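You operate a simulated robot arm through the tools that you are given. There is no shell and no other tool. Be economical: measure what you need, move in short steps, check, and stop when the job is done.

The job below is to be done with a simulated two-armed robot. You get a single attempt, and the scene is never put back.

## Task
Seal the melon tray on Long hold at the heat on its label.
Fine: switch on, drawer in, both pads down till the green lamp shows.

The check looks at the end state, three seconds after you hand in, the way a careful person would. Anything else that was tipped, shoved, dropped, spilled or broken makes it a failure. Lids that push on must go on centred and level and be pressed home; caps that screw on are set level and turned clockwise until they are tight.

## Robot
Two 7-joint arms with two-finger parallel grippers on one trunk, on a base that drives. Base frame: it is fixed to the floor where the robot stands at the start and does not move with it; the origin is under the middle of the robot, x ahead of it, y to its left, z up. Readings come in m, rad, newtons and seconds.
The left shoulder is at the start at [0.06, 0.143, 0.926], the right one opposite. With the tool pointing down near the work surface each hand reaches from about 0.32 to 0.74 m from the robot's upright axis, wherever it stands, measured 20 degrees to its own side. Places, roughly: heat knob [0.7, -0.3, 0.9]; hold knob [0.8, -0.3, 0.9]; long teal button [0.7, 0, 0.9]; sealer drawer [0.5, -0.2, 0.8]; sealer switch [0.8, -0.1, 0.9]; square grey button [0.7, -0.2, 0.9]. Payload 1.57 kg a hand.
The tool frame of a hand sits at the grasp point between the pads (the TCP): z along the fingers, y along the line on which they close. The tips reach 0.03 m beyond it. Largest opening 0.11 m; finger width 0.024, thickness 0.012; the body of the gripper, 0.048 by 0.112 m, starts 0.078 m behind the TCP.
Orientation is told as [roll, pitch, yaw] about the base's x, y, z axes, in that order, counted from this pose: with the fingers straight down and closing along the base's y, the tool's x points along the base's -x, its y along +y and its z along -z.

## Interface
- The arms move only by the tool arm_command. It takes "left_deltas", "right_deltas" or both (then of equal length, played together; a hand with none holds still); each is a list of rows, each a list of 3 entries, a list of its own where there are three numbers: the shift along the base's x, y, z in m, then the turn, a rotation vector about the base's x, y, z in rad, then the opening, from 0 (shut) to 1 (fully open). In form: [[[dx, dy, dz], [ax, ay, az], fingers], ...]. A call has 1 to 10 rows; each row shifts and turns the commanded pose from where the row before left it. A row lasts 0.2 s, in which the tool goes at most 0.05 m and 0.15 rad; a call with a longer step from one row to the next is refused whole, and so is a gripper value outside its range. Where a pose cannot be reached the arm comes as near as it can. A force on the tool above 40 N (or 10 N above the force at the start of the call, whichever is more), or a blocked arm, ends the call early, and 0.2 s more pass. Each finger travels about 0.045 m/s and halts on what it meets, pressing with about 23 N; the grip force reading is that of the motor and also rises with nothing between the fingers. The clock runs only during rows and for 0.2 s after the last one: add rows that do not move to give the fingers time. It gives the time, the measured TCP pose, the force on the tool (base axes), the opening and the grip force at its end, in the units of the frame above (readings bear some noise), with the torque about the TCP (base axes, N m) and any sound that the robot's microphone picked up, and new pictures: "pictures" is both (left out), scene, wrist or none (wrist: the cameras of the hands that moved).
- Cameras (640 x 400 px; columns grow to the right, rows downward): "scene" is now at [0.0312, -0.0261, 1.5315]; the picture's right is [-0.40, -0.92, 0.00], its down [-0.71, 0.31, -0.63] and it looks along [0.57, -0.25, -0.78] (base axes); focal length 263 px, centre (320, 200). "left" rides on the left gripper at [0.07, -0.016, -0.141] in its tool frame; the picture's right is [0.23, 0.97, 0.00], its down [-0.86, 0.20, -0.48] and it looks along [-0.47, 0.11, 0.88] (tool axes); focal length 222 px, centre (320, 200). "right" rides on the right gripper at [0.07, 0.016, -0.141] in its tool frame; the picture's right is [-0.23, 0.97, 0.00], its down [-0.86, -0.20, -0.48] and it looks along [-0.47, -0.11, 0.88] (tool axes); focal length 222 px, centre (320, 200). There is no depth. A picture from a camera that has moved, and an enlarged one, comes with that camera's place and axes in the base frame and with its lens. The place of the scene camera against the robot may be out by one fixed shift of up to 0.012 m in any direction.
- move_column(by): slides the trunk up (or, below 0, down) by that many m; the arms and the scene camera ride with it, the base frame stays. It gives what a move gives, with no picture.
- base_move(legs): drives the robot by 1 to 6 legs, each [ahead, left, turn to the left] in m, m and rad, along the robot's own axes; the way and the turn of a leg run together, so that a leg with both is an arc; at most 1.5 m and 3.142 rad a leg. The arms and the cameras ride along, it lands a little off, and it stops where it bumps. It gives what a move gives, and a new picture of the scene camera.
- turn_head(pan, tilt): turns the head with the scene camera to pan (to the left, within 1.501 rad either way) and tilt (down, from -0.506 to 1.204), counted from straight ahead of the robot. It gives what a move gives, and a new picture of the scene camera.
- zoom(camera, box): a new picture of the part [left, top, right, bottom] of that camera's present view, enlarged. It takes no simulated time.
- job_done(): hands the job in; it is judged then, once.

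Go step by step. Nothing tells you exact positions but the pictures and the camera data: compare them with the known pose of the tool, close in by small moves and look again before you grip or let go. The budget is 120 turns and 260 pictures, counting those below and the enlarged ones. Unless the task says otherwise, let go and move clear before handing in, and close with one line.

The tools are called after ">>>" by a JSON object that holds its "name" and its "arguments". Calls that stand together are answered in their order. arm_command: Moves the arms, as the interface text tells. Its arguments: {"type":"object","properties":{"left_deltas":{"type":"array"},"right_deltas":{"type":"array"},"pictures":{"type":"string","enum":["both","scene","wrist","none"]}},"required":[]} The other tools are called the same way: move_column (by) slides the trunk up or down; base_move (legs) drives the base; turn_head (pan, tilt) turns the head that bears the scene camera; zoom (camera, box) takes an enlarged picture of a part of a camera's view; job_done () hands the job in.

At the start:

```text
clock: 0.0
left_ee_pos: [0.5967, 0.0403, 1.0001]
left_orientation: [-0.001, -0.001, 0.001]
left_ft_force: [-0.1, 0.3, 0.3]
left_wrist_torque: [-0.01, -0.01, -0.02]
left_opening: 0.11
left_grip_force: 0.0
right_ee_pos: [0.4011, -0.3493, 0.9996]
right_orientation: [0.001, 0.0, 0.001]
right_ft_force: [-0.4, 0.8, -0.5]
right_wrist_torque: [0.04, 0.0, -0.01]
right_opening: 0.11
right_grip_force: 0.1
trunk travel left (down, up): [-0.525, 0.065]
robot x, y, heading: [-0.0001, -0.0019, 0.001]
head pan, tilt: [-0.414, 0.894]
```

scene: 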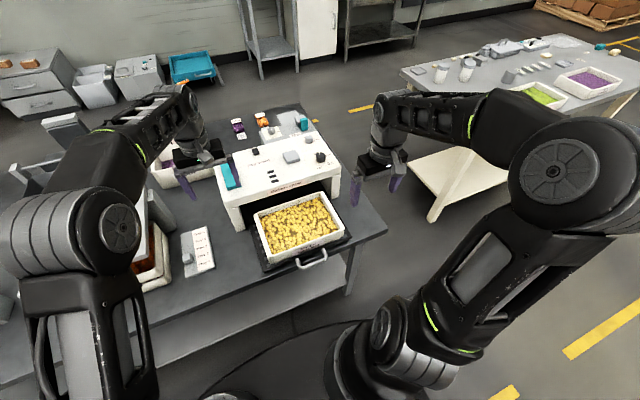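
right: 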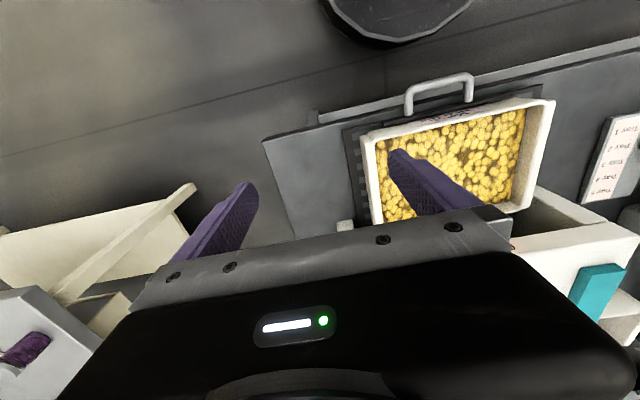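
left: 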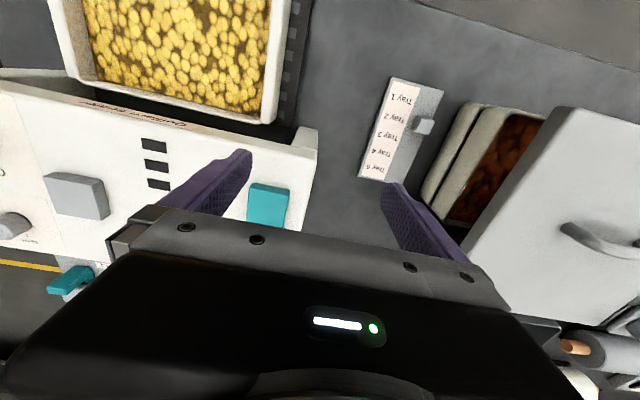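

The sealer stands ahead with a yellow tray in its open drawer. I'll zoom in on the labels and controls first.

>>> {"name": "zoom", "arguments": {"camera": "scene", "box": [210, 100, 370, 200]}}

>>> {"name": "zoom", "arguments": {"camera": "scene", "box": [220, 170, 380, 270]}}

>>> {"name": "zoom", "arguments": {"camera": "left", "box": [0, 80, 320, 280]}}

>>> {"name": "zoom", "arguments": {"camera": "right", "box": [340, 60, 580, 210]}}

```text
4.00 times, centred on (290, 150) of scene
camera zoom: at [0.0312, -0.0261, 1.5315], right [-0.4, -0.92, 0.0], down [-0.71, 0.31, -0.63], along [0.57, -0.25, -0.78], focal length 1053 px, centre (440, 400)
```

zoom: 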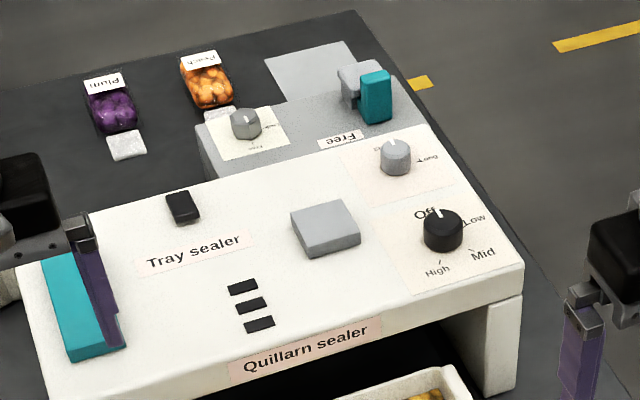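

```text
4.00 times, centred on (300, 220) of scene
camera zoom: at [0.0312, -0.0261, 1.5315], right [-0.4, -0.92, 0.0], down [-0.71, 0.31, -0.63], along [0.57, -0.25, -0.78], focal length 1053 px, centre (400, 120)
```

zoom: 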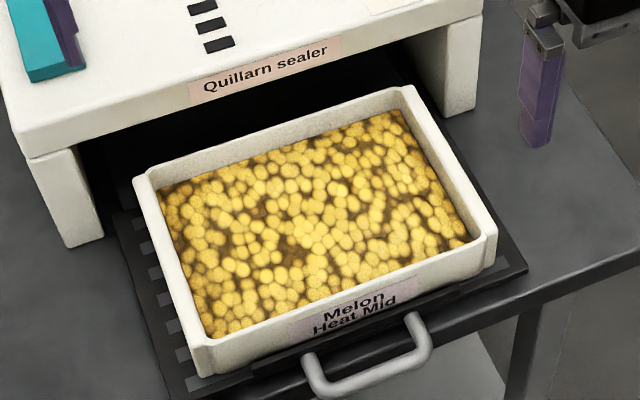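

```text
2.00 times, centred on (160, 180) of left
camera zoom: at [0.5278, 0.0232, 1.1417], right [-0.23, 0.97, 0.0], down [0.86, 0.2, 0.48], along [0.47, 0.11, -0.88], focal length 444 px, centre (640, 240)
```

zoom: 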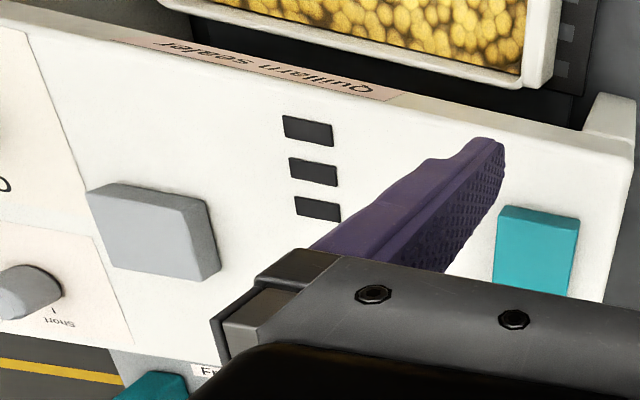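

```text
2.67 times, centred on (460, 135) of right
camera zoom: at [0.3319, -0.3334, 1.141], right [0.23, 0.97, 0.0], down [0.86, -0.2, 0.48], along [0.47, -0.11, -0.88], focal length 592 px, centre (-53, 373)
```

zoom: 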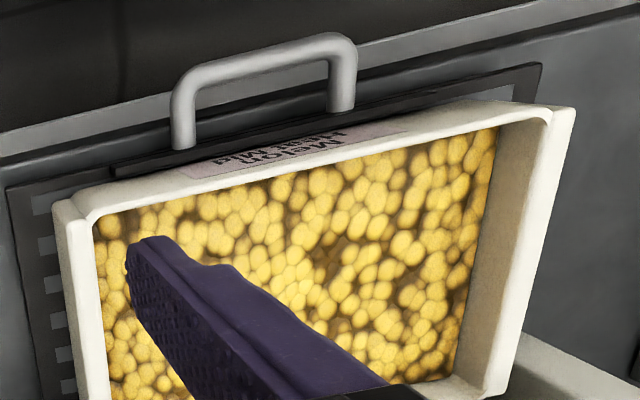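

The label reads "Melon, Heat Mid". Next I'll bring the right hand over the knob area, staying high, to read the knobs with the wrist camera.

>>> {"name": "arm_command", "arguments": {"right_deltas": [[[0.04, 0.0, 0.02], [0, 0, 0], 1], [[0.04, 0.0, 0.02], [0, 0, 0], 1], [[0.04, 0.01, 0.02], [0, 0, 0], 1], [[0.02, 0.01, 0.0], [0, 0, 0], 1], [[0, 0, 0], [0, 0, 0], 1]], "left_deltas": [[[-0.04, 0.0, 0.02], [0, 0, 0], 1], [[-0.04, 0.0, 0.02], [0, 0, 0], 1], [[0, 0.03, 0.02], [0, 0, 0], 1], [[0.0, 0.03, 0.0], [0, 0, 0], 1], [[0, 0, 0], [0, 0, 0], 1]]}}

```text
clock: 1.2
left_ee_pos: [0.5164, 0.1025, 1.062]
left_orientation: [0.0, -0.001, -0.001]
left_ft_force: [0.9, -0.7, 0.0]
left_wrist_torque: [0.02, -0.01, 0.0]
left_opening: 0.1101
left_grip_force: 0.1
right_ee_pos: [0.5398, -0.328, 1.0611]
right_orientation: [0.002, 0.001, 0.001]
right_ft_force: [0.2, -1.3, 0.2]
right_wrist_torque: [0.03, 0.0, -0.03]
right_opening: 0.11
right_grip_force: 0.0
trunk travel left (down, up): [-0.525, 0.065]
robot x, y, heading: [-0.0023, -0.0003, 0.002]
head pan, tilt: [-0.414, 0.894]
camera scene: at [0.0311, -0.0265, 1.5315], right [-0.4, -0.92, 0.0], down [-0.71, 0.31, -0.63], along [0.57, -0.25, -0.78], focal length 263 px, centre (320, 200)
camera right: at [0.4709, -0.3127, 1.2014], right [0.23, 0.97, 0.0], down [0.86, -0.2, 0.48], along [0.47, -0.11, -0.88], focal length 222 px, centre (320, 200)
camera left: at [0.4468, 0.0846, 1.2031], right [-0.23, 0.97, 0.0], down [0.86, 0.2, 0.48], along [0.47, 0.11, -0.88], focal length 222 px, centre (320, 200)
```

scene: 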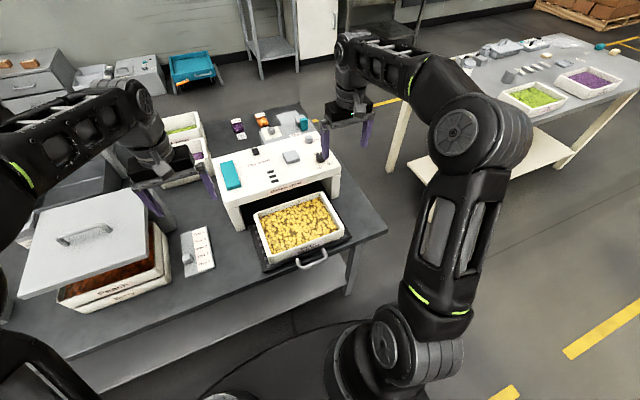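
right: 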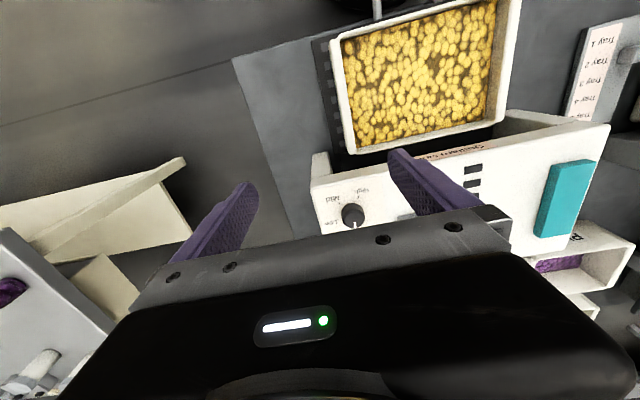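
left: 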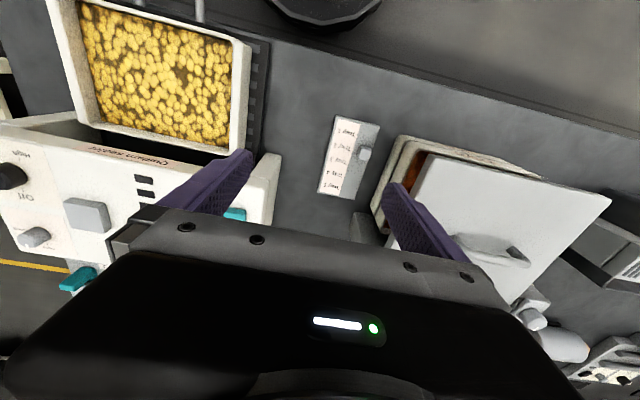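

The heat knob now shows in the right wrist view. I'll zoom on the panel from each camera.

>>> {"name": "zoom", "arguments": {"camera": "scene", "box": [210, 105, 350, 193]}}

>>> {"name": "zoom", "arguments": {"camera": "right", "box": [300, 140, 460, 240]}}

>>> {"name": "zoom", "arguments": {"camera": "left", "box": [0, 140, 160, 260]}}

>>> {"name": "zoom", "arguments": {"camera": "left", "box": [300, 100, 420, 220]}}

```text
4.55 times, centred on (280, 149) of scene
camera zoom: at [0.0311, -0.0265, 1.5315], right [-0.4, -0.92, 0.0], down [-0.71, 0.31, -0.63], along [0.57, -0.25, -0.78], focal length 1196 px, centre (502, 432)
```

zoom: 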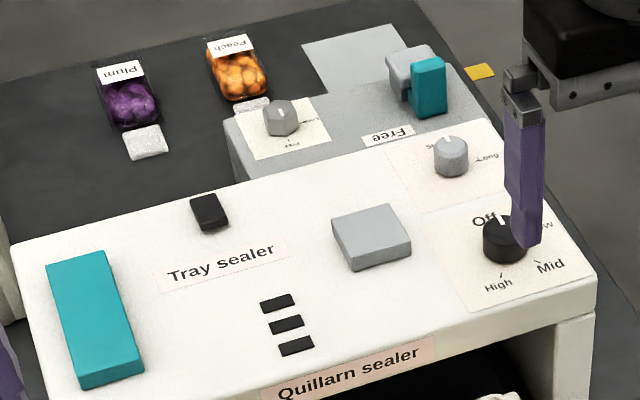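

```text
4.00 times, centred on (380, 190) of right
camera zoom: at [0.4709, -0.3127, 1.2014], right [0.23, 0.97, 0.0], down [0.86, -0.2, 0.48], along [0.47, -0.11, -0.88], focal length 888 px, centre (80, 240)
```

zoom: 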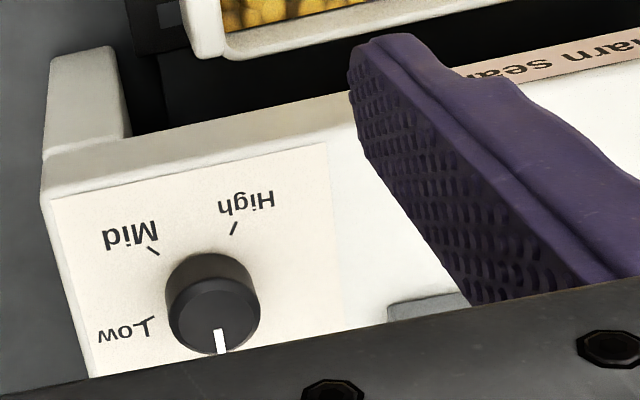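

```text
3.33 times, centred on (80, 200) of left
camera zoom: at [0.4468, 0.0846, 1.2031], right [-0.23, 0.97, 0.0], down [0.86, 0.2, 0.48], along [0.47, 0.11, -0.88], focal length 740 px, centre (1120, 200)
```

zoom: 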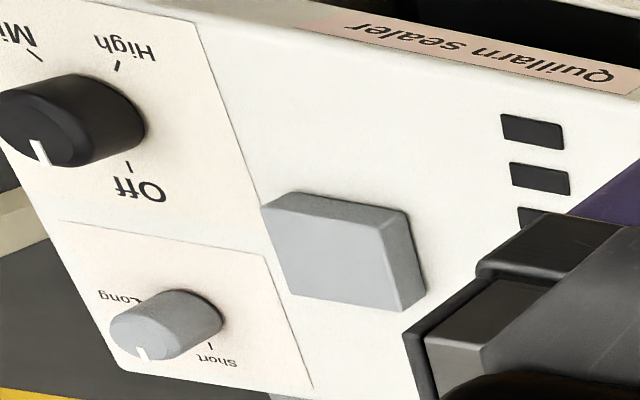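

```text
3.33 times, centred on (360, 160) of left
camera zoom: at [0.4468, 0.0846, 1.2031], right [-0.23, 0.97, 0.0], down [0.86, 0.2, 0.48], along [0.47, 0.11, -0.88], focal length 740 px, centre (187, 333)
```

zoom: 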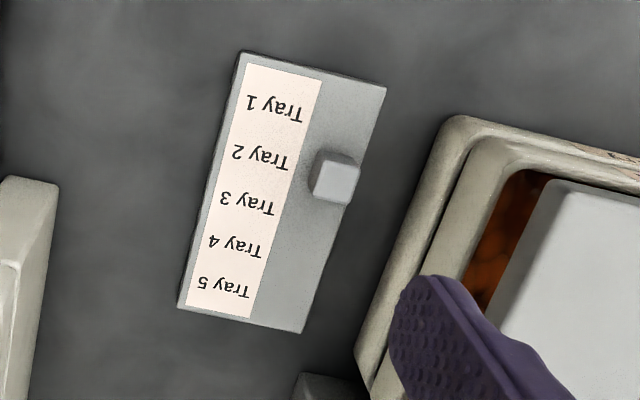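

Reading the panel, the heat knob at about (0.665, -0.306) is on Off with Mid roughly 147° clockwise, and the hold knob is on Short with Long clockwise from it. The hold knob is out of reach from here, so I'll push the drawer in first and drive closer afterwards. I'm moving the right hand in front of the drawer handle at about (0.355, -0.147).

>>> {"name": "arm_command", "arguments": {"right_deltas": [[[-0.04, 0.02, 0], [0, 0, 0], 0.5], [[-0.04, 0.025, 0], [0, 0, 0], 0], [[-0.04, 0.025, -0.01], [0, 0, 0], 0], [[-0.04, 0.025, -0.01], [0, 0, 0], 0], [[-0.04, 0.03, -0.02], [0, 0, 0], 0], [[-0.04, 0.03, -0.02], [0, 0, 0], 0], [[0, 0.026, -0.03], [0, 0, 0], 0], [[0, 0, -0.02], [0, 0, 0], 0], [[0, 0, 0], [0, 0, 0], 0]]}}

>>> {"name": "turn_head", "arguments": {"pan": -0.3, "tilt": 1.2}}

```text
refused: row 5 steps farther than a row can; nothing moved
```

```text
clock: 2.0
left_ee_pos: [0.5158, 0.1022, 1.061]
left_orientation: [0.0, 0.0, -0.001]
left_ft_force: [0.4, 0.1, 0.1]
left_wrist_torque: [0.02, 0.03, 0.03]
left_opening: 0.1098
left_grip_force: 0.1
right_ee_pos: [0.5408, -0.3292, 1.06]
right_orientation: [-0.001, -0.001, -0.001]
right_ft_force: [-0.5, -0.3, -0.4]
right_wrist_torque: [0.02, 0.0, -0.02]
right_opening: 0.1098
right_grip_force: 0.1
trunk travel left (down, up): [-0.525, 0.065]
robot x, y, heading: [-0.002, 0.0016, 0.002]
head pan, tilt: [-0.3, 1.201]
camera scene: at [0.0152, -0.0122, 1.5112], right [-0.3, -0.96, 0.0], down [-0.89, 0.28, -0.36], along [0.35, -0.11, -0.93], focal length 263 px, centre (320, 200)
```

scene: 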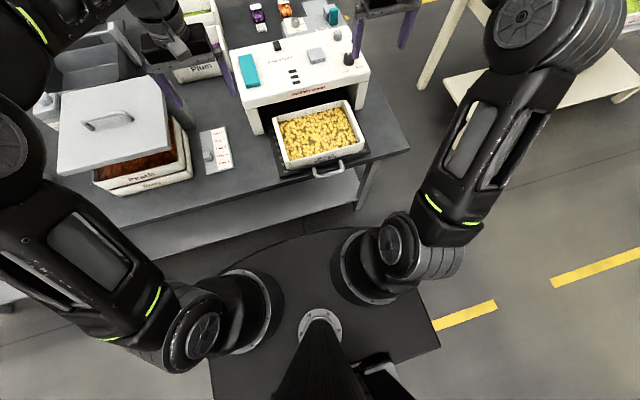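

The row was too long, so I'll redo that move with shorter steps. I also want to know whether the dark plate belongs to the trunk or the floor base, so I'll raise the column a little and compare pictures.

>>> {"name": "move_column", "arguments": {"by": 0.06}}

>>> {"name": "zoom", "arguments": {"camera": "scene", "box": [0, 0, 640, 400]}}

```text
clock: 3.0
left_ee_pos: [0.5171, 0.1015, 1.1213]
left_orientation: [0.0, 0.0, -0.002]
left_ft_force: [-0.9, 0.6, -0.4]
left_wrist_torque: [0.05, -0.03, -0.02]
left_opening: 0.11
left_grip_force: 0.2
right_ee_pos: [0.5405, -0.3278, 1.1199]
right_orientation: [0.001, 0.0, 0.0]
right_ft_force: [-0.4, 0.0, 0.5]
right_wrist_torque: [0.02, -0.02, -0.01]
right_opening: 0.1101
right_grip_force: 0.1
trunk travel left (down, up): [-0.585, 0.005]
robot x, y, heading: [0.0009, 0.0024, 0.002]
head pan, tilt: [-0.3, 1.201]
```

```text
1.00 times, centred on (320, 200) of scene
camera zoom: at [0.0155, -0.0121, 1.5712], right [-0.3, -0.96, 0.0], down [-0.89, 0.28, -0.36], along [0.35, -0.11, -0.93], focal length 263 px, centre (320, 200)
```

zoom: 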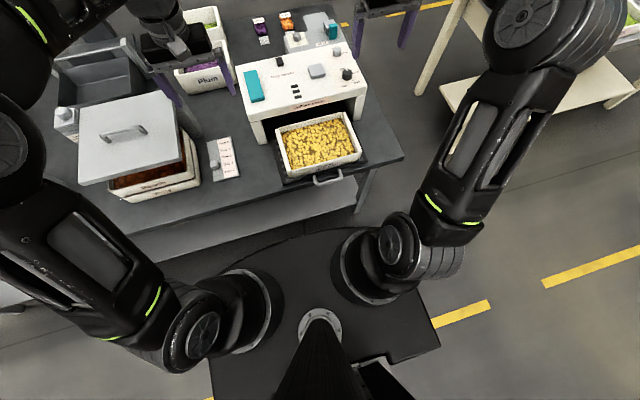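

The plate rides with the trunk, so its front is near x≈0.2 and there's room ahead. I'm lowering the column back and moving the right hand in front of the drawer handle.

>>> {"name": "move_column", "arguments": {"by": -0.06}}

>>> {"name": "arm_command", "arguments": {"right_deltas": [[[-0.04, 0.02, 0], [0, 0, 0], 0.5], [[-0.04, 0.025, 0], [0, 0, 0], 0], [[-0.04, 0.025, -0.01], [0, 0, 0], 0], [[-0.04, 0.025, -0.01], [0, 0, 0], 0], [[-0.04, 0.025, -0.01], [0, 0, 0], 0], [[-0.04, 0.025, -0.01], [0, 0, 0], 0], [[0, 0.02, -0.03], [0, 0, 0], 0], [[0, 0.016, -0.04], [0, 0, 0], 0], [[0, 0, 0], [0, 0, 0], 0]]}}

```text
clock: 4.0
left_ee_pos: [0.5157, 0.1017, 1.0605]
left_orientation: [0.001, -0.001, -0.002]
left_ft_force: [-0.2, 0.1, -0.5]
left_wrist_torque: [-0.01, -0.01, 0.01]
left_opening: 0.1099
left_grip_force: 0.1
right_ee_pos: [0.5396, -0.3278, 1.0603]
right_orientation: [0.0, -0.001, 0.0]
right_ft_force: [0.3, 0.0, 0.0]
right_wrist_torque: [0.03, 0.0, 0.01]
right_opening: 0.11
right_grip_force: 0.0
trunk travel left (down, up): [-0.525, 0.065]
robot x, y, heading: [0.001, -0.001, -0.001]
head pan, tilt: [-0.3, 1.201]
```

```text
clock: 6.0
left_ee_pos: [0.5168, 0.1019, 1.061]
left_orientation: [0.001, 0.001, 0.0]
left_ft_force: [0.7, -0.4, -0.6]
left_wrist_torque: [-0.01, -0.03, -0.01]
left_opening: 0.11
left_grip_force: 0.0
right_ee_pos: [0.3004, -0.1467, 0.9455]
right_orientation: [-0.001, 0.002, 0.0]
right_ft_force: [0.1, -0.4, -0.2]
right_wrist_torque: [-0.03, 0.0, 0.0]
right_opening: 0.0001
right_grip_force: 20.9
trunk travel left (down, up): [-0.525, 0.065]
robot x, y, heading: [0.0006, 0.0007, -0.002]
head pan, tilt: [-0.3, 1.201]
camera scene: at [0.0148, -0.0122, 1.5112], right [-0.3, -0.96, 0.0], down [-0.89, 0.28, -0.36], along [0.35, -0.11, -0.93], focal length 263 px, centre (320, 200)
camera right: at [0.229, -0.1303, 1.0876], right [0.23, 0.97, 0.0], down [0.85, -0.2, 0.48], along [0.47, -0.11, -0.88], focal length 222 px, centre (320, 200)
```

scene: 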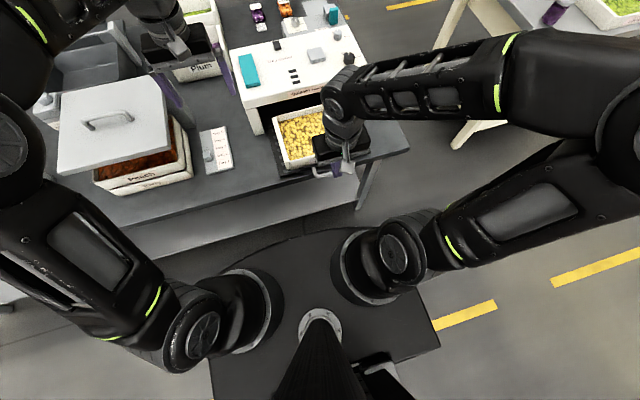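
right: 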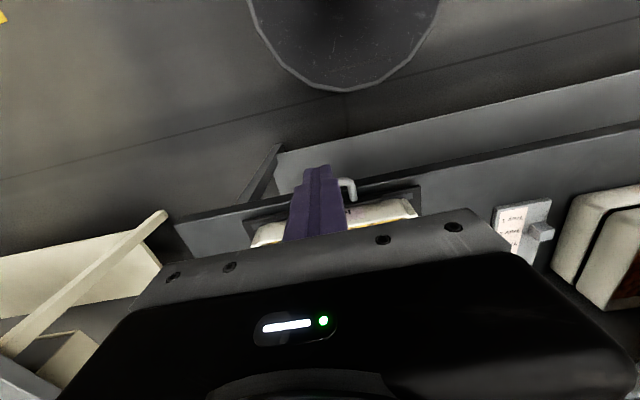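

The hand is in front of the handle. I'll descend partway and zoom in to judge the handle height.

>>> {"name": "arm_command", "arguments": {"right_deltas": [[[0, 0, -0.045], [0, 0, 0], 0], [[0, 0, -0.045], [0, 0, 0], 0], [[0, 0, -0.03], [0, 0, 0], 0], [[0, 0, 0], [0, 0, 0], 0]], "pictures": "none"}}

>>> {"name": "zoom", "arguments": {"camera": "right", "box": [230, 130, 430, 260]}}

>>> {"name": "zoom", "arguments": {"camera": "scene", "box": [250, 90, 410, 190]}}

```text
clock: 7.0
left_ee_pos: [0.516, 0.1024, 1.0608]
left_orientation: [0.001, -0.001, 0.0]
left_ft_force: [0.4, 0.0, -0.7]
left_wrist_torque: [-0.02, -0.02, -0.01]
left_opening: 0.11
left_grip_force: 0.0
right_ee_pos: [0.3088, -0.1454, 0.8309]
right_orientation: [0.001, 0.003, 0.001]
right_ft_force: [-0.8, 0.6, 0.6]
right_wrist_torque: [0.03, 0.0, -0.04]
right_opening: 0.0
right_grip_force: 21.3
right hand out of reach, approached as far as the arm can: row 2
trunk travel left (down, up): [-0.525, 0.065]
robot x, y, heading: [0.0015, 0.002, -0.001]
head pan, tilt: [-0.3, 1.201]
```

```text
3.08 times, centred on (330, 195) of right
camera zoom: at [0.2392, -0.129, 0.973], right [0.23, 0.97, 0.0], down [0.86, -0.2, 0.48], along [0.46, -0.11, -0.88], focal length 684 px, centre (289, 215)
```

zoom: 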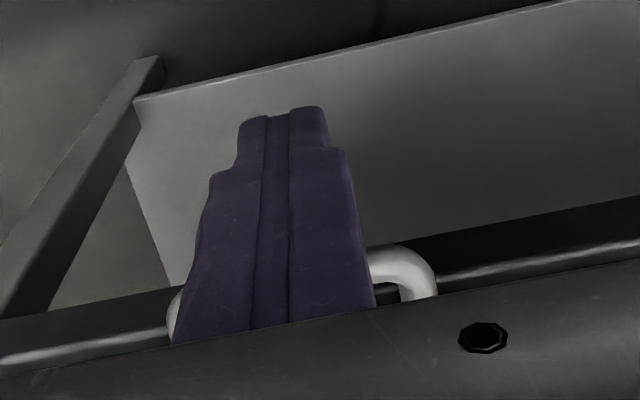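

```text
4.00 times, centred on (330, 140) of scene
camera zoom: at [0.0149, -0.0123, 1.5112], right [-0.3, -0.96, 0.0], down [-0.89, 0.28, -0.36], along [0.35, -0.11, -0.93], focal length 1053 px, centre (280, 440)
```

zoom: 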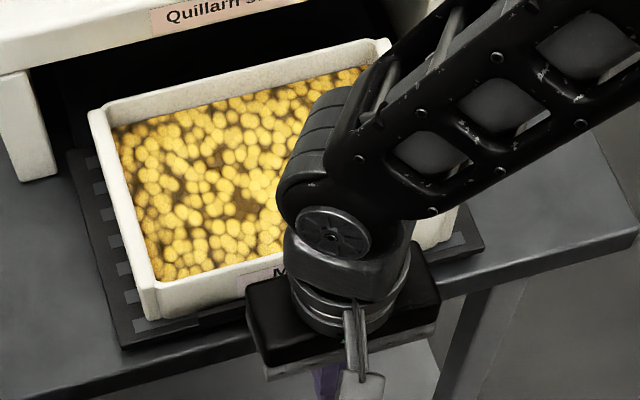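

The handle sits at about z≈0.785 and spans both sides of the fingers. I'll lower slightly and push it inward.

>>> {"name": "arm_command", "arguments": {"right_deltas": [[[0.01, 0.007, -0.028], [0, 0, 0], 0], [[0.02, 0, 0], [0, 0, 0], 0], [[0.015, 0, 0], [0, 0, 0], 0], [[0.015, -0.001, 0], [0, 0, 0], 0], [[0.015, -0.001, 0], [0, 0, 0], 0], [[0.015, -0.001, 0], [0, 0, 0], 0], [[0, 0, 0], [0, 0, 0], 0]]}}

```text
clock: 8.6
left_ee_pos: [0.5163, 0.1019, 1.0612]
left_orientation: [0.0, 0.0, -0.001]
left_ft_force: [-0.4, -0.4, -1.1]
left_wrist_torque: [-0.02, 0.01, -0.01]
left_opening: 0.1099
left_grip_force: 0.0
right_ee_pos: [0.3983, -0.1427, 0.8036]
right_orientation: [0.0, 0.002, -0.001]
right_ft_force: [-0.4, -0.2, 0.1]
right_wrist_torque: [-0.02, 0.01, -0.02]
right_opening: 0.0
right_grip_force: 21.5
trunk travel left (down, up): [-0.525, 0.065]
robot x, y, heading: [0.0005, -0.0024, -0.006]
head pan, tilt: [-0.3, 1.201]
camera scene: at [0.0151, -0.0121, 1.5112], right [-0.3, -0.96, 0.0], down [-0.89, 0.28, -0.36], along [0.35, -0.11, -0.93], focal length 263 px, centre (320, 200)
camera right: at [0.3288, -0.1261, 0.9447], right [0.23, 0.97, 0.0], down [0.85, -0.2, 0.48], along [0.47, -0.11, -0.88], focal length 222 px, centre (320, 200)
```

scene: 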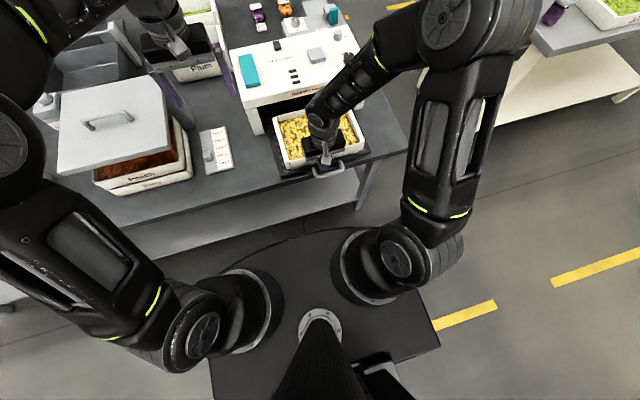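
right: 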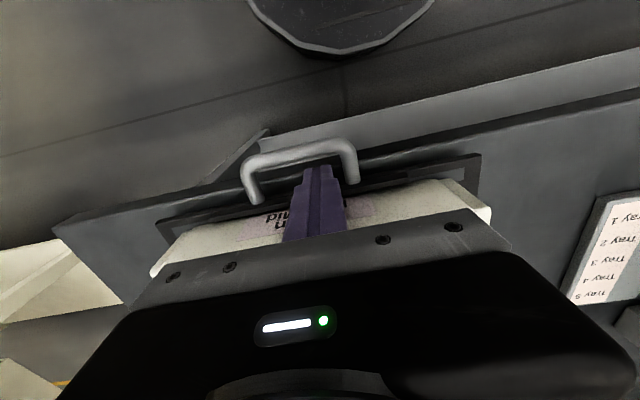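

The fingers seem to have passed over or beyond the handle bar rather than pushing it. I'll zoom in before moving on.

>>> {"name": "zoom", "arguments": {"camera": "right", "box": [220, 120, 400, 240]}}

>>> {"name": "zoom", "arguments": {"camera": "scene", "box": [260, 100, 400, 190]}}

```text
3.33 times, centred on (310, 180) of right
camera zoom: at [0.3288, -0.1261, 0.9447], right [0.23, 0.97, 0.0], down [0.85, -0.2, 0.48], along [0.47, -0.11, -0.88], focal length 740 px, centre (353, 267)
```

zoom: 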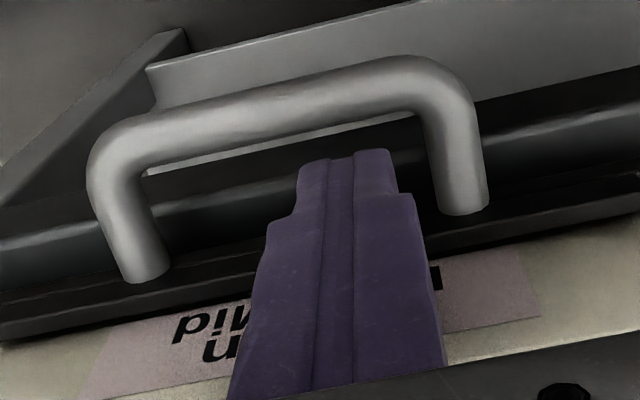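

```text
4.44 times, centred on (330, 145) of scene
camera zoom: at [0.0151, -0.0121, 1.5112], right [-0.3, -0.96, 0.0], down [-0.89, 0.28, -0.36], along [0.35, -0.11, -0.93], focal length 1170 px, centre (276, 444)
```

zoom: 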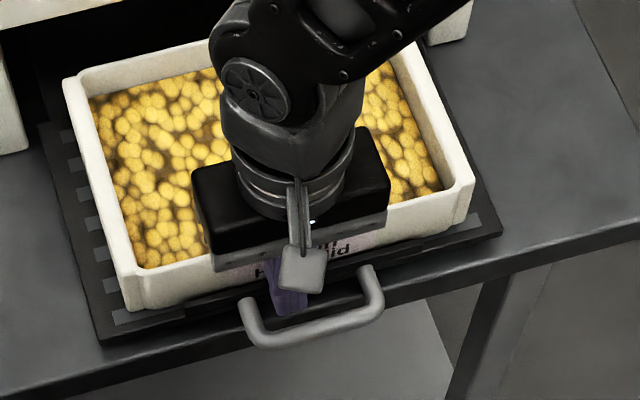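

The handle is lower than the fingertips, so they passed over it. I'll find the table height by touching down gently on bare table to the right of the drawer at about (0.43, -0.35).

>>> {"name": "arm_command", "arguments": {"right_deltas": [[[0.0, 0, 0.045], [0, 0, 0], 0], [[0.01, -0.045, 0.01], [0, 0, 0], 0], [[0.01, -0.045, 0], [0, 0, 0], 0], [[0.01, -0.045, 0], [0, 0, 0], 0], [[0, -0.045, 0], [0, 0, 0], 0], [[0, -0.03, 0], [0, 0, 0], 0], [[0, 0, -0.03], [0, 0, 0], 0], [[0, 0, -0.02], [0, 0, 0], 0], [[0, 0, 0], [0, 0, 0], 0]], "pictures": "both"}}

```text
clock: 10.6
left_ee_pos: [0.5162, 0.1031, 1.0619]
left_orientation: [0.0, 0.001, 0.0]
left_ft_force: [0.4, -0.9, -0.5]
left_wrist_torque: [-0.06, -0.01, -0.01]
left_opening: 0.1099
left_grip_force: 0.0
right_ee_pos: [0.4253, -0.352, 0.8093]
right_orientation: [0.0, 0.0, 0.001]
right_ft_force: [0.7, 0.2, 0.4]
right_wrist_torque: [0.01, -0.03, 0.0]
right_opening: 0.0
right_grip_force: 21.3
trunk travel left (down, up): [-0.525, 0.065]
robot x, y, heading: [0.0008, 0.0013, -0.0]
head pan, tilt: [-0.3, 1.201]
camera scene: at [0.0151, -0.012, 1.5112], right [-0.3, -0.96, 0.0], down [-0.89, 0.28, -0.36], along [0.35, -0.11, -0.93], focal length 263 px, centre (320, 200)
camera right: at [0.3556, -0.3371, 0.9499], right [0.23, 0.97, 0.0], down [0.85, -0.2, 0.48], along [0.47, -0.11, -0.88], focal length 222 px, centre (320, 200)
```

scene: 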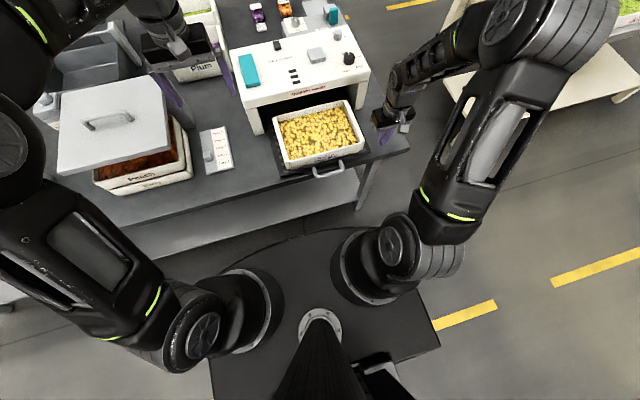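
right: 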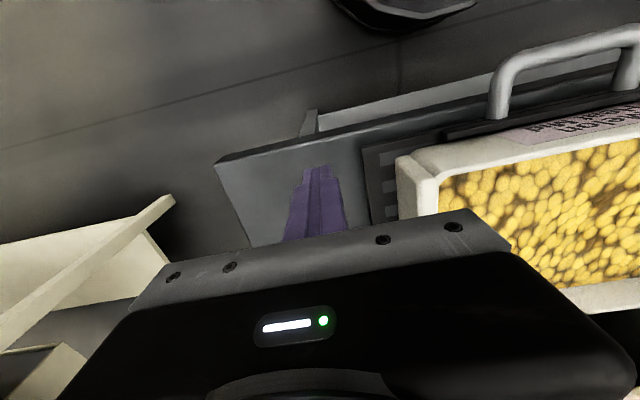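

I'm over bare table. I'll zoom on the handle from this side angle.

>>> {"name": "zoom", "arguments": {"camera": "right", "box": [440, 0, 640, 160]}}

>>> {"name": "arm_command", "arguments": {"right_deltas": [[[0, 0, -0.006], [0, 0, 0], 0], [[0, 0, -0.003], [0, 0, 0], 0], [[0, 0, -0.003], [0, 0, 0], 0], [[0, 0, -0.003], [0, 0, 0], 0], [[0, 0, 0], [0, 0, 0], 0]], "pictures": "none"}}

```text
2.50 times, centred on (540, 80) of right
camera zoom: at [0.3556, -0.3371, 0.9499], right [0.23, 0.97, 0.0], down [0.85, -0.2, 0.48], along [0.47, -0.11, -0.88], focal length 555 px, centre (-230, 500)
```

zoom: 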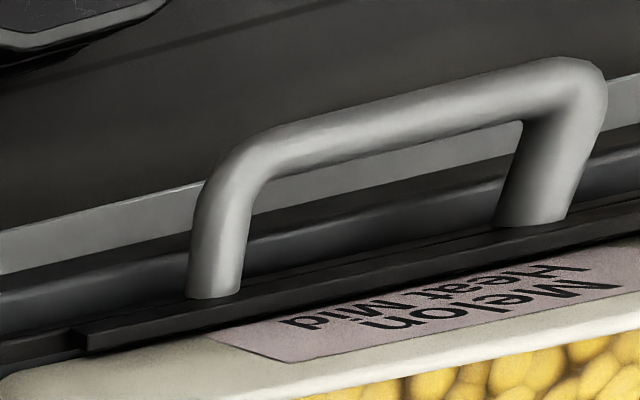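

```text
clock: 11.8
left_ee_pos: [0.5161, 0.1025, 1.0614]
left_orientation: [0.0, 0.0, 0.0]
left_ft_force: [-0.4, -0.2, -0.6]
left_wrist_torque: [-0.04, 0.06, 0.0]
left_opening: 0.11
left_grip_force: 0.2
right_ee_pos: [0.4263, -0.3509, 0.7933]
right_orientation: [0.001, 0.0, 0.0]
right_ft_force: [-0.5, -0.7, -1.0]
right_wrist_torque: [0.0, -0.01, -0.03]
right_opening: 0.0
right_grip_force: 21.2
trunk travel left (down, up): [-0.525, 0.065]
robot x, y, heading: [-0.0004, 0.001, 0.0]
head pan, tilt: [-0.3, 1.201]
```

The triangulated handle bar is at about x≈0.38, z≈0.76. I still haven't touched the table at tip height 0.763, so I'll keep probing gently.

>>> {"name": "arm_command", "arguments": {"right_deltas": [[[0, 0, -0.003], [0, 0, 0], 0], [[0, 0, -0.003], [0, 0, 0], 0], [[0, 0, -0.003], [0, 0, 0], 0], [[0, 0, 0], [0, 0, 0], 0]], "pictures": "none"}}

>>> {"name": "zoom", "arguments": {"camera": "right", "box": [240, 100, 480, 250]}}

```text
clock: 12.8
left_ee_pos: [0.5172, 0.1035, 1.061]
left_orientation: [0.0, 0.001, 0.0]
left_ft_force: [-0.9, 0.7, -0.8]
left_wrist_torque: [-0.01, -0.02, 0.01]
left_opening: 0.11
left_grip_force: 0.0
right_ee_pos: [0.4271, -0.3519, 0.7858]
right_orientation: [0.0, 0.0, -0.001]
right_ft_force: [1.1, -0.9, -1.0]
right_wrist_torque: [0.0, 0.02, -0.01]
right_opening: 0.0
right_grip_force: 21.7
trunk travel left (down, up): [-0.525, 0.065]
robot x, y, heading: [-0.0013, -0.0013, -0.001]
head pan, tilt: [-0.3, 1.201]
```

```text
2.67 times, centred on (360, 175) of right
camera zoom: at [0.3578, -0.3361, 0.9263], right [0.23, 0.97, 0.0], down [0.86, -0.2, 0.48], along [0.47, -0.11, -0.88], focal length 592 px, centre (213, 267)
```

zoom: 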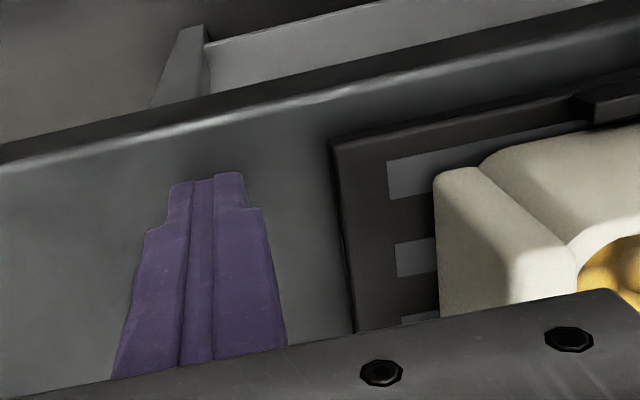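

Still no clear contact with the tips at about 0.756, so I'll go a few millimetres more.

>>> {"name": "arm_command", "arguments": {"right_deltas": [[[0, 0, -0.002], [0, 0, 0], 0], [[0, 0, -0.002], [0, 0, 0], 0], [[0, 0, -0.002], [0, 0, 0], 0], [[0, 0, 0], [0, 0, 0], 0]], "pictures": "none"}}

```text
clock: 13.8
left_ee_pos: [0.5167, 0.1014, 1.061]
left_orientation: [-0.001, 0.0, 0.002]
left_ft_force: [0.7, -0.3, -1.1]
left_wrist_torque: [-0.05, -0.01, 0.03]
left_opening: 0.11
left_grip_force: 0.0
right_ee_pos: [0.4271, -0.3526, 0.78]
right_orientation: [-0.001, -0.001, 0.0]
right_ft_force: [0.3, 0.1, 0.3]
right_wrist_torque: [0.01, 0.02, 0.04]
right_opening: 0.0001
right_grip_force: 21.1
trunk travel left (down, up): [-0.525, 0.065]
robot x, y, heading: [-0.0016, 0.002, 0.001]
head pan, tilt: [-0.3, 1.201]
```

>>> {"name": "arm_command", "arguments": {"right_deltas": [[[0, 0, -0.002], [0, 0, 0], 0], [[0, 0, -0.002], [0, 0, 0], 0], [[0, 0, -0.002], [0, 0, 0], 0], [[0, 0, -0.002], [0, 0, 0], 0], [[0, 0, -0.002], [0, 0, 0], 0], [[0, 0, 0], [0, 0, 0], 0]], "pictures": "none"}}

>>> {"name": "zoom", "arguments": {"camera": "right", "box": [240, 100, 480, 250]}}

```text
clock: 15.2
left_ee_pos: [0.5149, 0.1035, 1.0623]
left_orientation: [0.0, -0.001, 0.001]
left_ft_force: [-0.6, -0.1, -0.2]
left_wrist_torque: [0.03, 0.02, 0.0]
left_opening: 0.1098
left_grip_force: 0.0
right_ee_pos: [0.4272, -0.351, 0.7694]
right_orientation: [0.0, -0.004, 0.0]
right_ft_force: [-2.9, -3.6, 24.1]
right_wrist_torque: [-0.09, 0.36, 0.28]
right_opening: 0.0
right_grip_force: 21.7
trunk travel left (down, up): [-0.525, 0.065]
robot x, y, heading: [0.0008, -0.001, -0.004]
head pan, tilt: [-0.3, 1.201]
```

```text
2.67 times, centred on (360, 175) of right
camera zoom: at [0.3565, -0.3359, 0.9109], right [0.23, 0.97, 0.0], down [0.85, -0.2, 0.48], along [0.47, -0.11, -0.88], focal length 592 px, centre (213, 267)
```

zoom: 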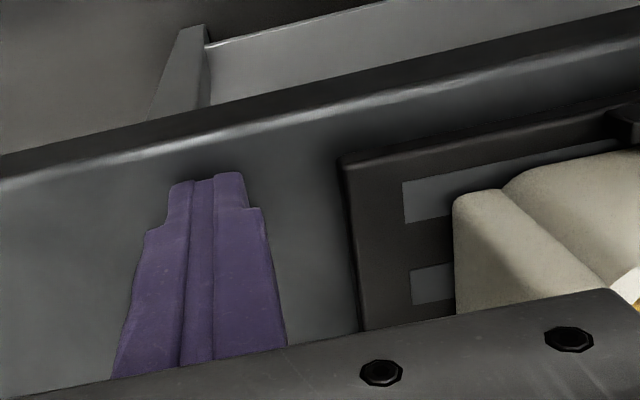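

The tabletop is at z≈0.742 (contact at TCP ≈0.771), so the handle at 0.76 should be pushed with TCP z≈0.779. I'll lift, go back in front of the handle, and lower.

>>> {"name": "arm_command", "arguments": {"right_deltas": [[[0, 0, 0.03], [0, 0, 0], 0], [[-0.01, 0.01, 0.045], [0, 0, 0], 0], [[-0.025, 0.04, 0], [0, 0, 0], 0], [[-0.025, 0.04, 0], [0, 0, 0], 0], [[-0.025, 0.04, 0], [0, 0, 0], 0], [[-0.01, 0.045, 0], [0, 0, 0], 0], [[0, 0.034, -0.02], [0, 0, 0], 0], [[0, 0, -0.04], [0, 0, 0], 0], [[0, 0, 0], [0, 0, 0], 0]]}}

```text
clock: 17.2
left_ee_pos: [0.517, 0.1024, 1.0615]
left_orientation: [-0.001, -0.001, -0.001]
left_ft_force: [0.0, -0.3, 0.3]
left_wrist_torque: [0.0, 0.02, -0.02]
left_opening: 0.1101
left_grip_force: 0.1
right_ee_pos: [0.3357, -0.1414, 0.7846]
right_orientation: [0.0, -0.001, -0.001]
right_ft_force: [0.5, 0.6, 0.2]
right_wrist_torque: [0.04, 0.0, -0.02]
right_opening: 0.0
right_grip_force: 22.1
trunk travel left (down, up): [-0.525, 0.065]
robot x, y, heading: [0.0045, 0.0003, 0.002]
head pan, tilt: [-0.3, 1.201]
camera scene: at [0.0148, -0.0122, 1.5112], right [-0.3, -0.96, 0.0], down [-0.89, 0.28, -0.36], along [0.35, -0.11, -0.93], focal length 263 px, centre (320, 200)
camera right: at [0.2648, -0.1244, 0.9263], right [0.23, 0.97, 0.0], down [0.85, -0.2, 0.48], along [0.47, -0.11, -0.88], focal length 222 px, centre (320, 200)
```

scene: 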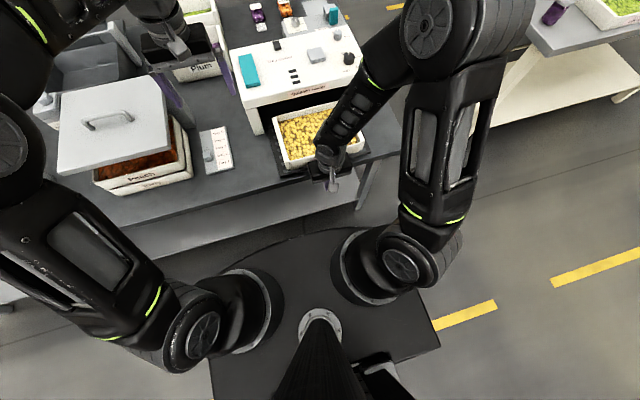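
right: 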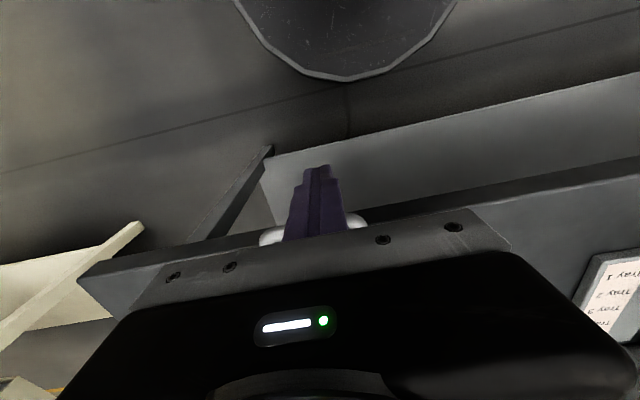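

I'm in front of the bar now and ready to lower 5 mm and push in.

>>> {"name": "arm_command", "arguments": {"right_deltas": [[[0.01, -0.003, -0.006], [0, 0, 0], 0], [[0.012, 0, 0], [0, 0, 0], 0], [[0.015, -0.001, 0], [0, 0, 0], 0], [[0.015, -0.001, 0], [0, 0, 0], 0], [[0.015, -0.001, 0], [0, 0, 0], 0], [[0.015, -0.001, 0], [0, 0, 0], 0], [[0, 0, 0], [0, 0, 0], 0]]}}

```text
clock: 18.8
left_ee_pos: [0.5156, 0.1023, 1.0602]
left_orientation: [0.0, 0.0, -0.001]
left_ft_force: [1.0, -0.6, 1.1]
left_wrist_torque: [0.01, 0.02, -0.03]
left_opening: 0.11
left_grip_force: 0.1
right_ee_pos: [0.414, -0.15, 0.7793]
right_orientation: [0.002, 0.001, 0.002]
right_ft_force: [-0.6, 0.4, -0.5]
right_wrist_torque: [0.0, 0.02, -0.02]
right_opening: 0.0001
right_grip_force: 21.3
trunk travel left (down, up): [-0.525, 0.065]
robot x, y, heading: [0.002, -0.0002, -0.0]
head pan, tilt: [-0.3, 1.201]
camera scene: at [0.0151, -0.012, 1.5112], right [-0.3, -0.96, 0.0], down [-0.89, 0.28, -0.36], along [0.35, -0.11, -0.93], focal length 263 px, centre (320, 200)
camera right: at [0.3448, -0.1336, 0.9202], right [0.23, 0.97, 0.0], down [0.85, -0.2, 0.48], along [0.47, -0.11, -0.88], focal length 222 px, centre (320, 200)
```

scene: 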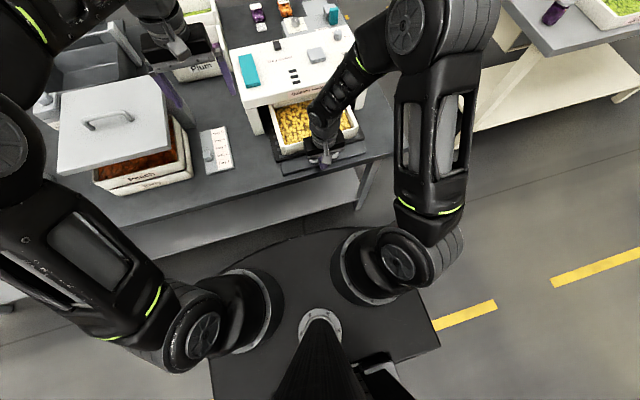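
right: 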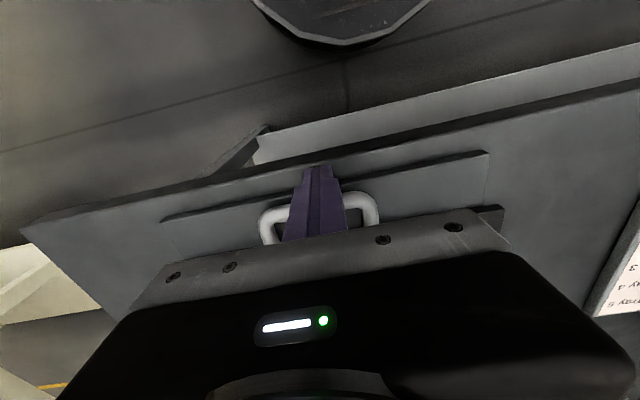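

The drawer is sliding in smoothly, so I'll keep pushing in short steps.

>>> {"name": "arm_command", "arguments": {"right_deltas": [[[0.015, -0.001, 0], [0, 0, 0], 0], [[0.015, -0.001, 0], [0, 0, 0], 0], [[0.015, -0.001, 0], [0, 0, 0], 0], [[0.015, -0.001, 0], [0, 0, 0], 0], [[0.015, 0, 0], [0, 0, 0], 0], [[0, 0, 0], [0, 0, 0], 0]]}}

```text
clock: 20.2
left_ee_pos: [0.5158, 0.1011, 1.0621]
left_orientation: [0.0, 0.001, -0.001]
left_ft_force: [0.9, 0.2, 0.5]
left_wrist_torque: [-0.01, 0.0, 0.01]
left_opening: 0.1101
left_grip_force: 0.0
right_ee_pos: [0.4913, -0.1551, 0.7763]
right_orientation: [0.001, 0.001, 0.0]
right_ft_force: [-0.3, 0.2, -0.4]
right_wrist_torque: [0.0, -0.01, 0.02]
right_opening: 0.0001
right_grip_force: 21.1
trunk travel left (down, up): [-0.525, 0.065]
robot x, y, heading: [0.0012, 0.001, -0.004]
head pan, tilt: [-0.3, 1.201]
camera scene: at [0.015, -0.0121, 1.5112], right [-0.3, -0.96, 0.0], down [-0.89, 0.28, -0.36], along [0.35, -0.11, -0.93], focal length 263 px, centre (320, 200)
camera right: at [0.4211, -0.139, 0.919], right [0.23, 0.97, 0.0], down [0.85, -0.2, 0.48], along [0.47, -0.11, -0.88], focal length 222 px, centre (320, 200)
```

scene: 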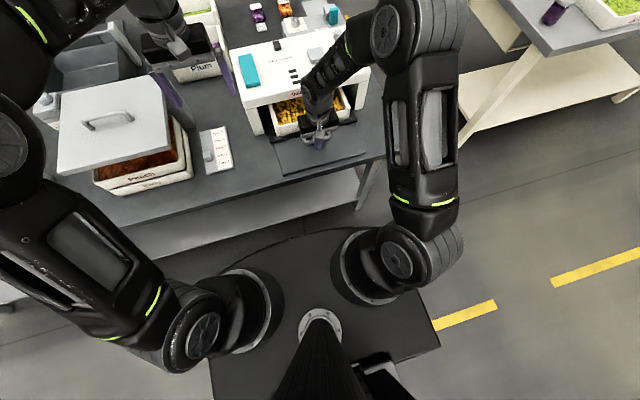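
right: 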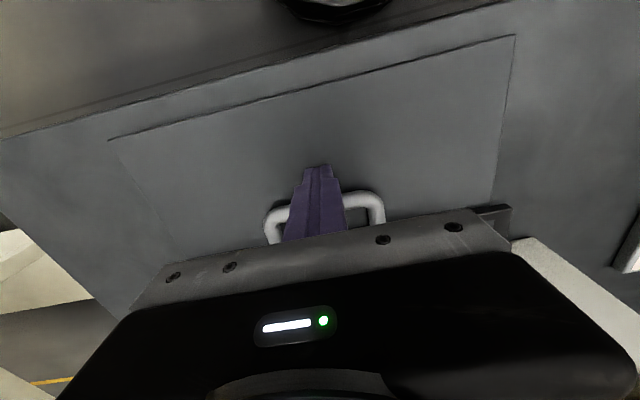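

>>> {"name": "arm_command", "arguments": {"right_deltas": [[[0.012, 0, 0.001], [0, 0, 0], 0], [[0.012, -0.001, 0.001], [0, 0, 0], 0], [[0.012, 0, 0], [0, 0, 0], 0], [[0, 0, 0], [0, 0, 0], 0]], "pictures": "wrist"}}

>>> {"name": "zoom", "arguments": {"camera": "scene", "box": [230, 30, 390, 150]}}

```text
clock: 21.2
left_ee_pos: [0.5163, 0.1022, 1.0592]
left_orientation: [0.001, 0.001, -0.001]
left_ft_force: [0.3, 0.1, -0.1]
left_wrist_torque: [0.01, 0.01, -0.02]
left_opening: 0.1099
left_grip_force: 0.0
right_ee_pos: [0.5258, -0.156, 0.7812]
right_orientation: [0.001, -0.002, 0.0]
right_ft_force: [-0.6, -0.7, -0.3]
right_wrist_torque: [-0.01, 0.01, 0.0]
right_opening: 0.0
right_grip_force: 21.2
trunk travel left (down, up): [-0.525, 0.065]
robot x, y, heading: [-0.0003, -0.0019, 0.005]
head pan, tilt: [-0.3, 1.201]
camera right: at [0.4562, -0.1399, 0.9217], right [0.23, 0.97, 0.0], down [0.85, -0.2, 0.48], along [0.47, -0.11, -0.88], focal length 222 px, centre (320, 200)
```

right: 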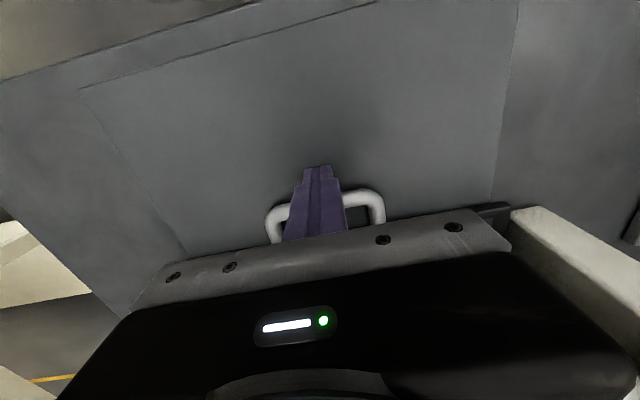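

```text
3.33 times, centred on (310, 90) of scene
camera zoom: at [0.0151, -0.0121, 1.5112], right [-0.3, -0.96, 0.0], down [-0.89, 0.28, -0.36], along [0.35, -0.11, -0.93], focal length 877 px, centre (353, 567)
```

zoom: 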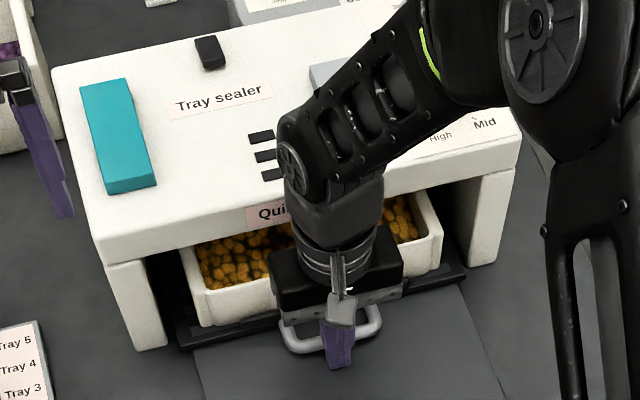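

The drawer needs about 5 cm more, and I don't want the wrist to touch the sealer front. I'll tilt the hand back about 0.4 rad, then continue pushing.

>>> {"name": "arm_command", "arguments": {"right_deltas": [[[-0.008, 0, 0.002], [0, -0.1, 0], 0], [[-0.004, 0, 0.001], [0, -0.15, 0], 0], [[-0.002, 0, 0.001], [0, -0.15, 0], 0], [[0.012, 0, -0.001], [0, 0, 0], 0], [[0.012, -0.001, 0], [0, 0, 0], 0], [[0.012, 0, 0], [0, 0, 0], 0], [[0, 0, 0], [0, 0, 0], 0]], "pictures": "wrist"}}

>>> {"name": "zoom", "arguments": {"camera": "scene", "box": [230, 30, 390, 150]}}

```text
clock: 22.8
left_ee_pos: [0.5129, 0.1027, 1.0629]
left_orientation: [-0.001, -0.003, 0.0]
left_ft_force: [1.8, -0.5, 0.9]
left_wrist_torque: [-0.01, -0.04, -0.01]
left_opening: 0.1101
left_grip_force: 0.1
right_ee_pos: [0.5408, -0.1561, 0.7802]
right_orientation: [-0.003, -0.387, 0.001]
right_ft_force: [-35.7, 6.1, -7.7]
right_wrist_torque: [0.39, 0.91, 0.22]
right_opening: 0.0
right_grip_force: 21.6
trunk travel left (down, up): [-0.525, 0.065]
robot x, y, heading: [0.0005, -0.0016, 0.004]
head pan, tilt: [-0.3, 1.201]
camera right: at [0.4227, -0.1404, 0.8846], right [0.21, 0.97, 0.08], down [0.61, -0.2, 0.77], along [0.76, -0.11, -0.64], focal length 222 px, centre (320, 200)
```

right: 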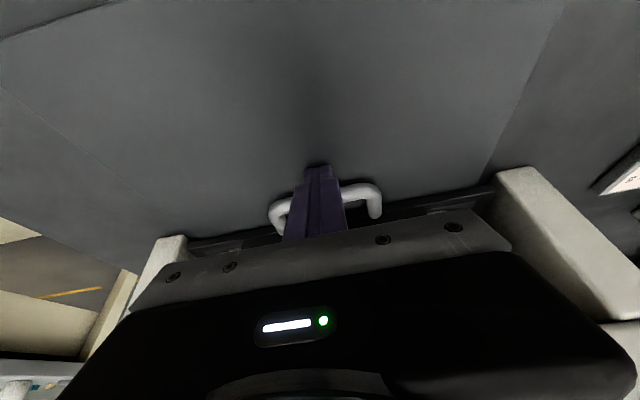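

```text
3.33 times, centred on (310, 90) of scene
camera zoom: at [0.0115, -0.0114, 1.5111], right [-0.3, -0.96, 0.0], down [-0.89, 0.28, -0.36], along [0.35, -0.11, -0.93], focal length 877 px, centre (353, 567)
```

zoom: 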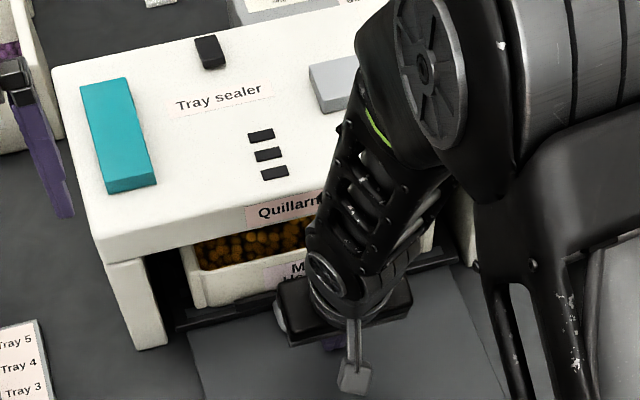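

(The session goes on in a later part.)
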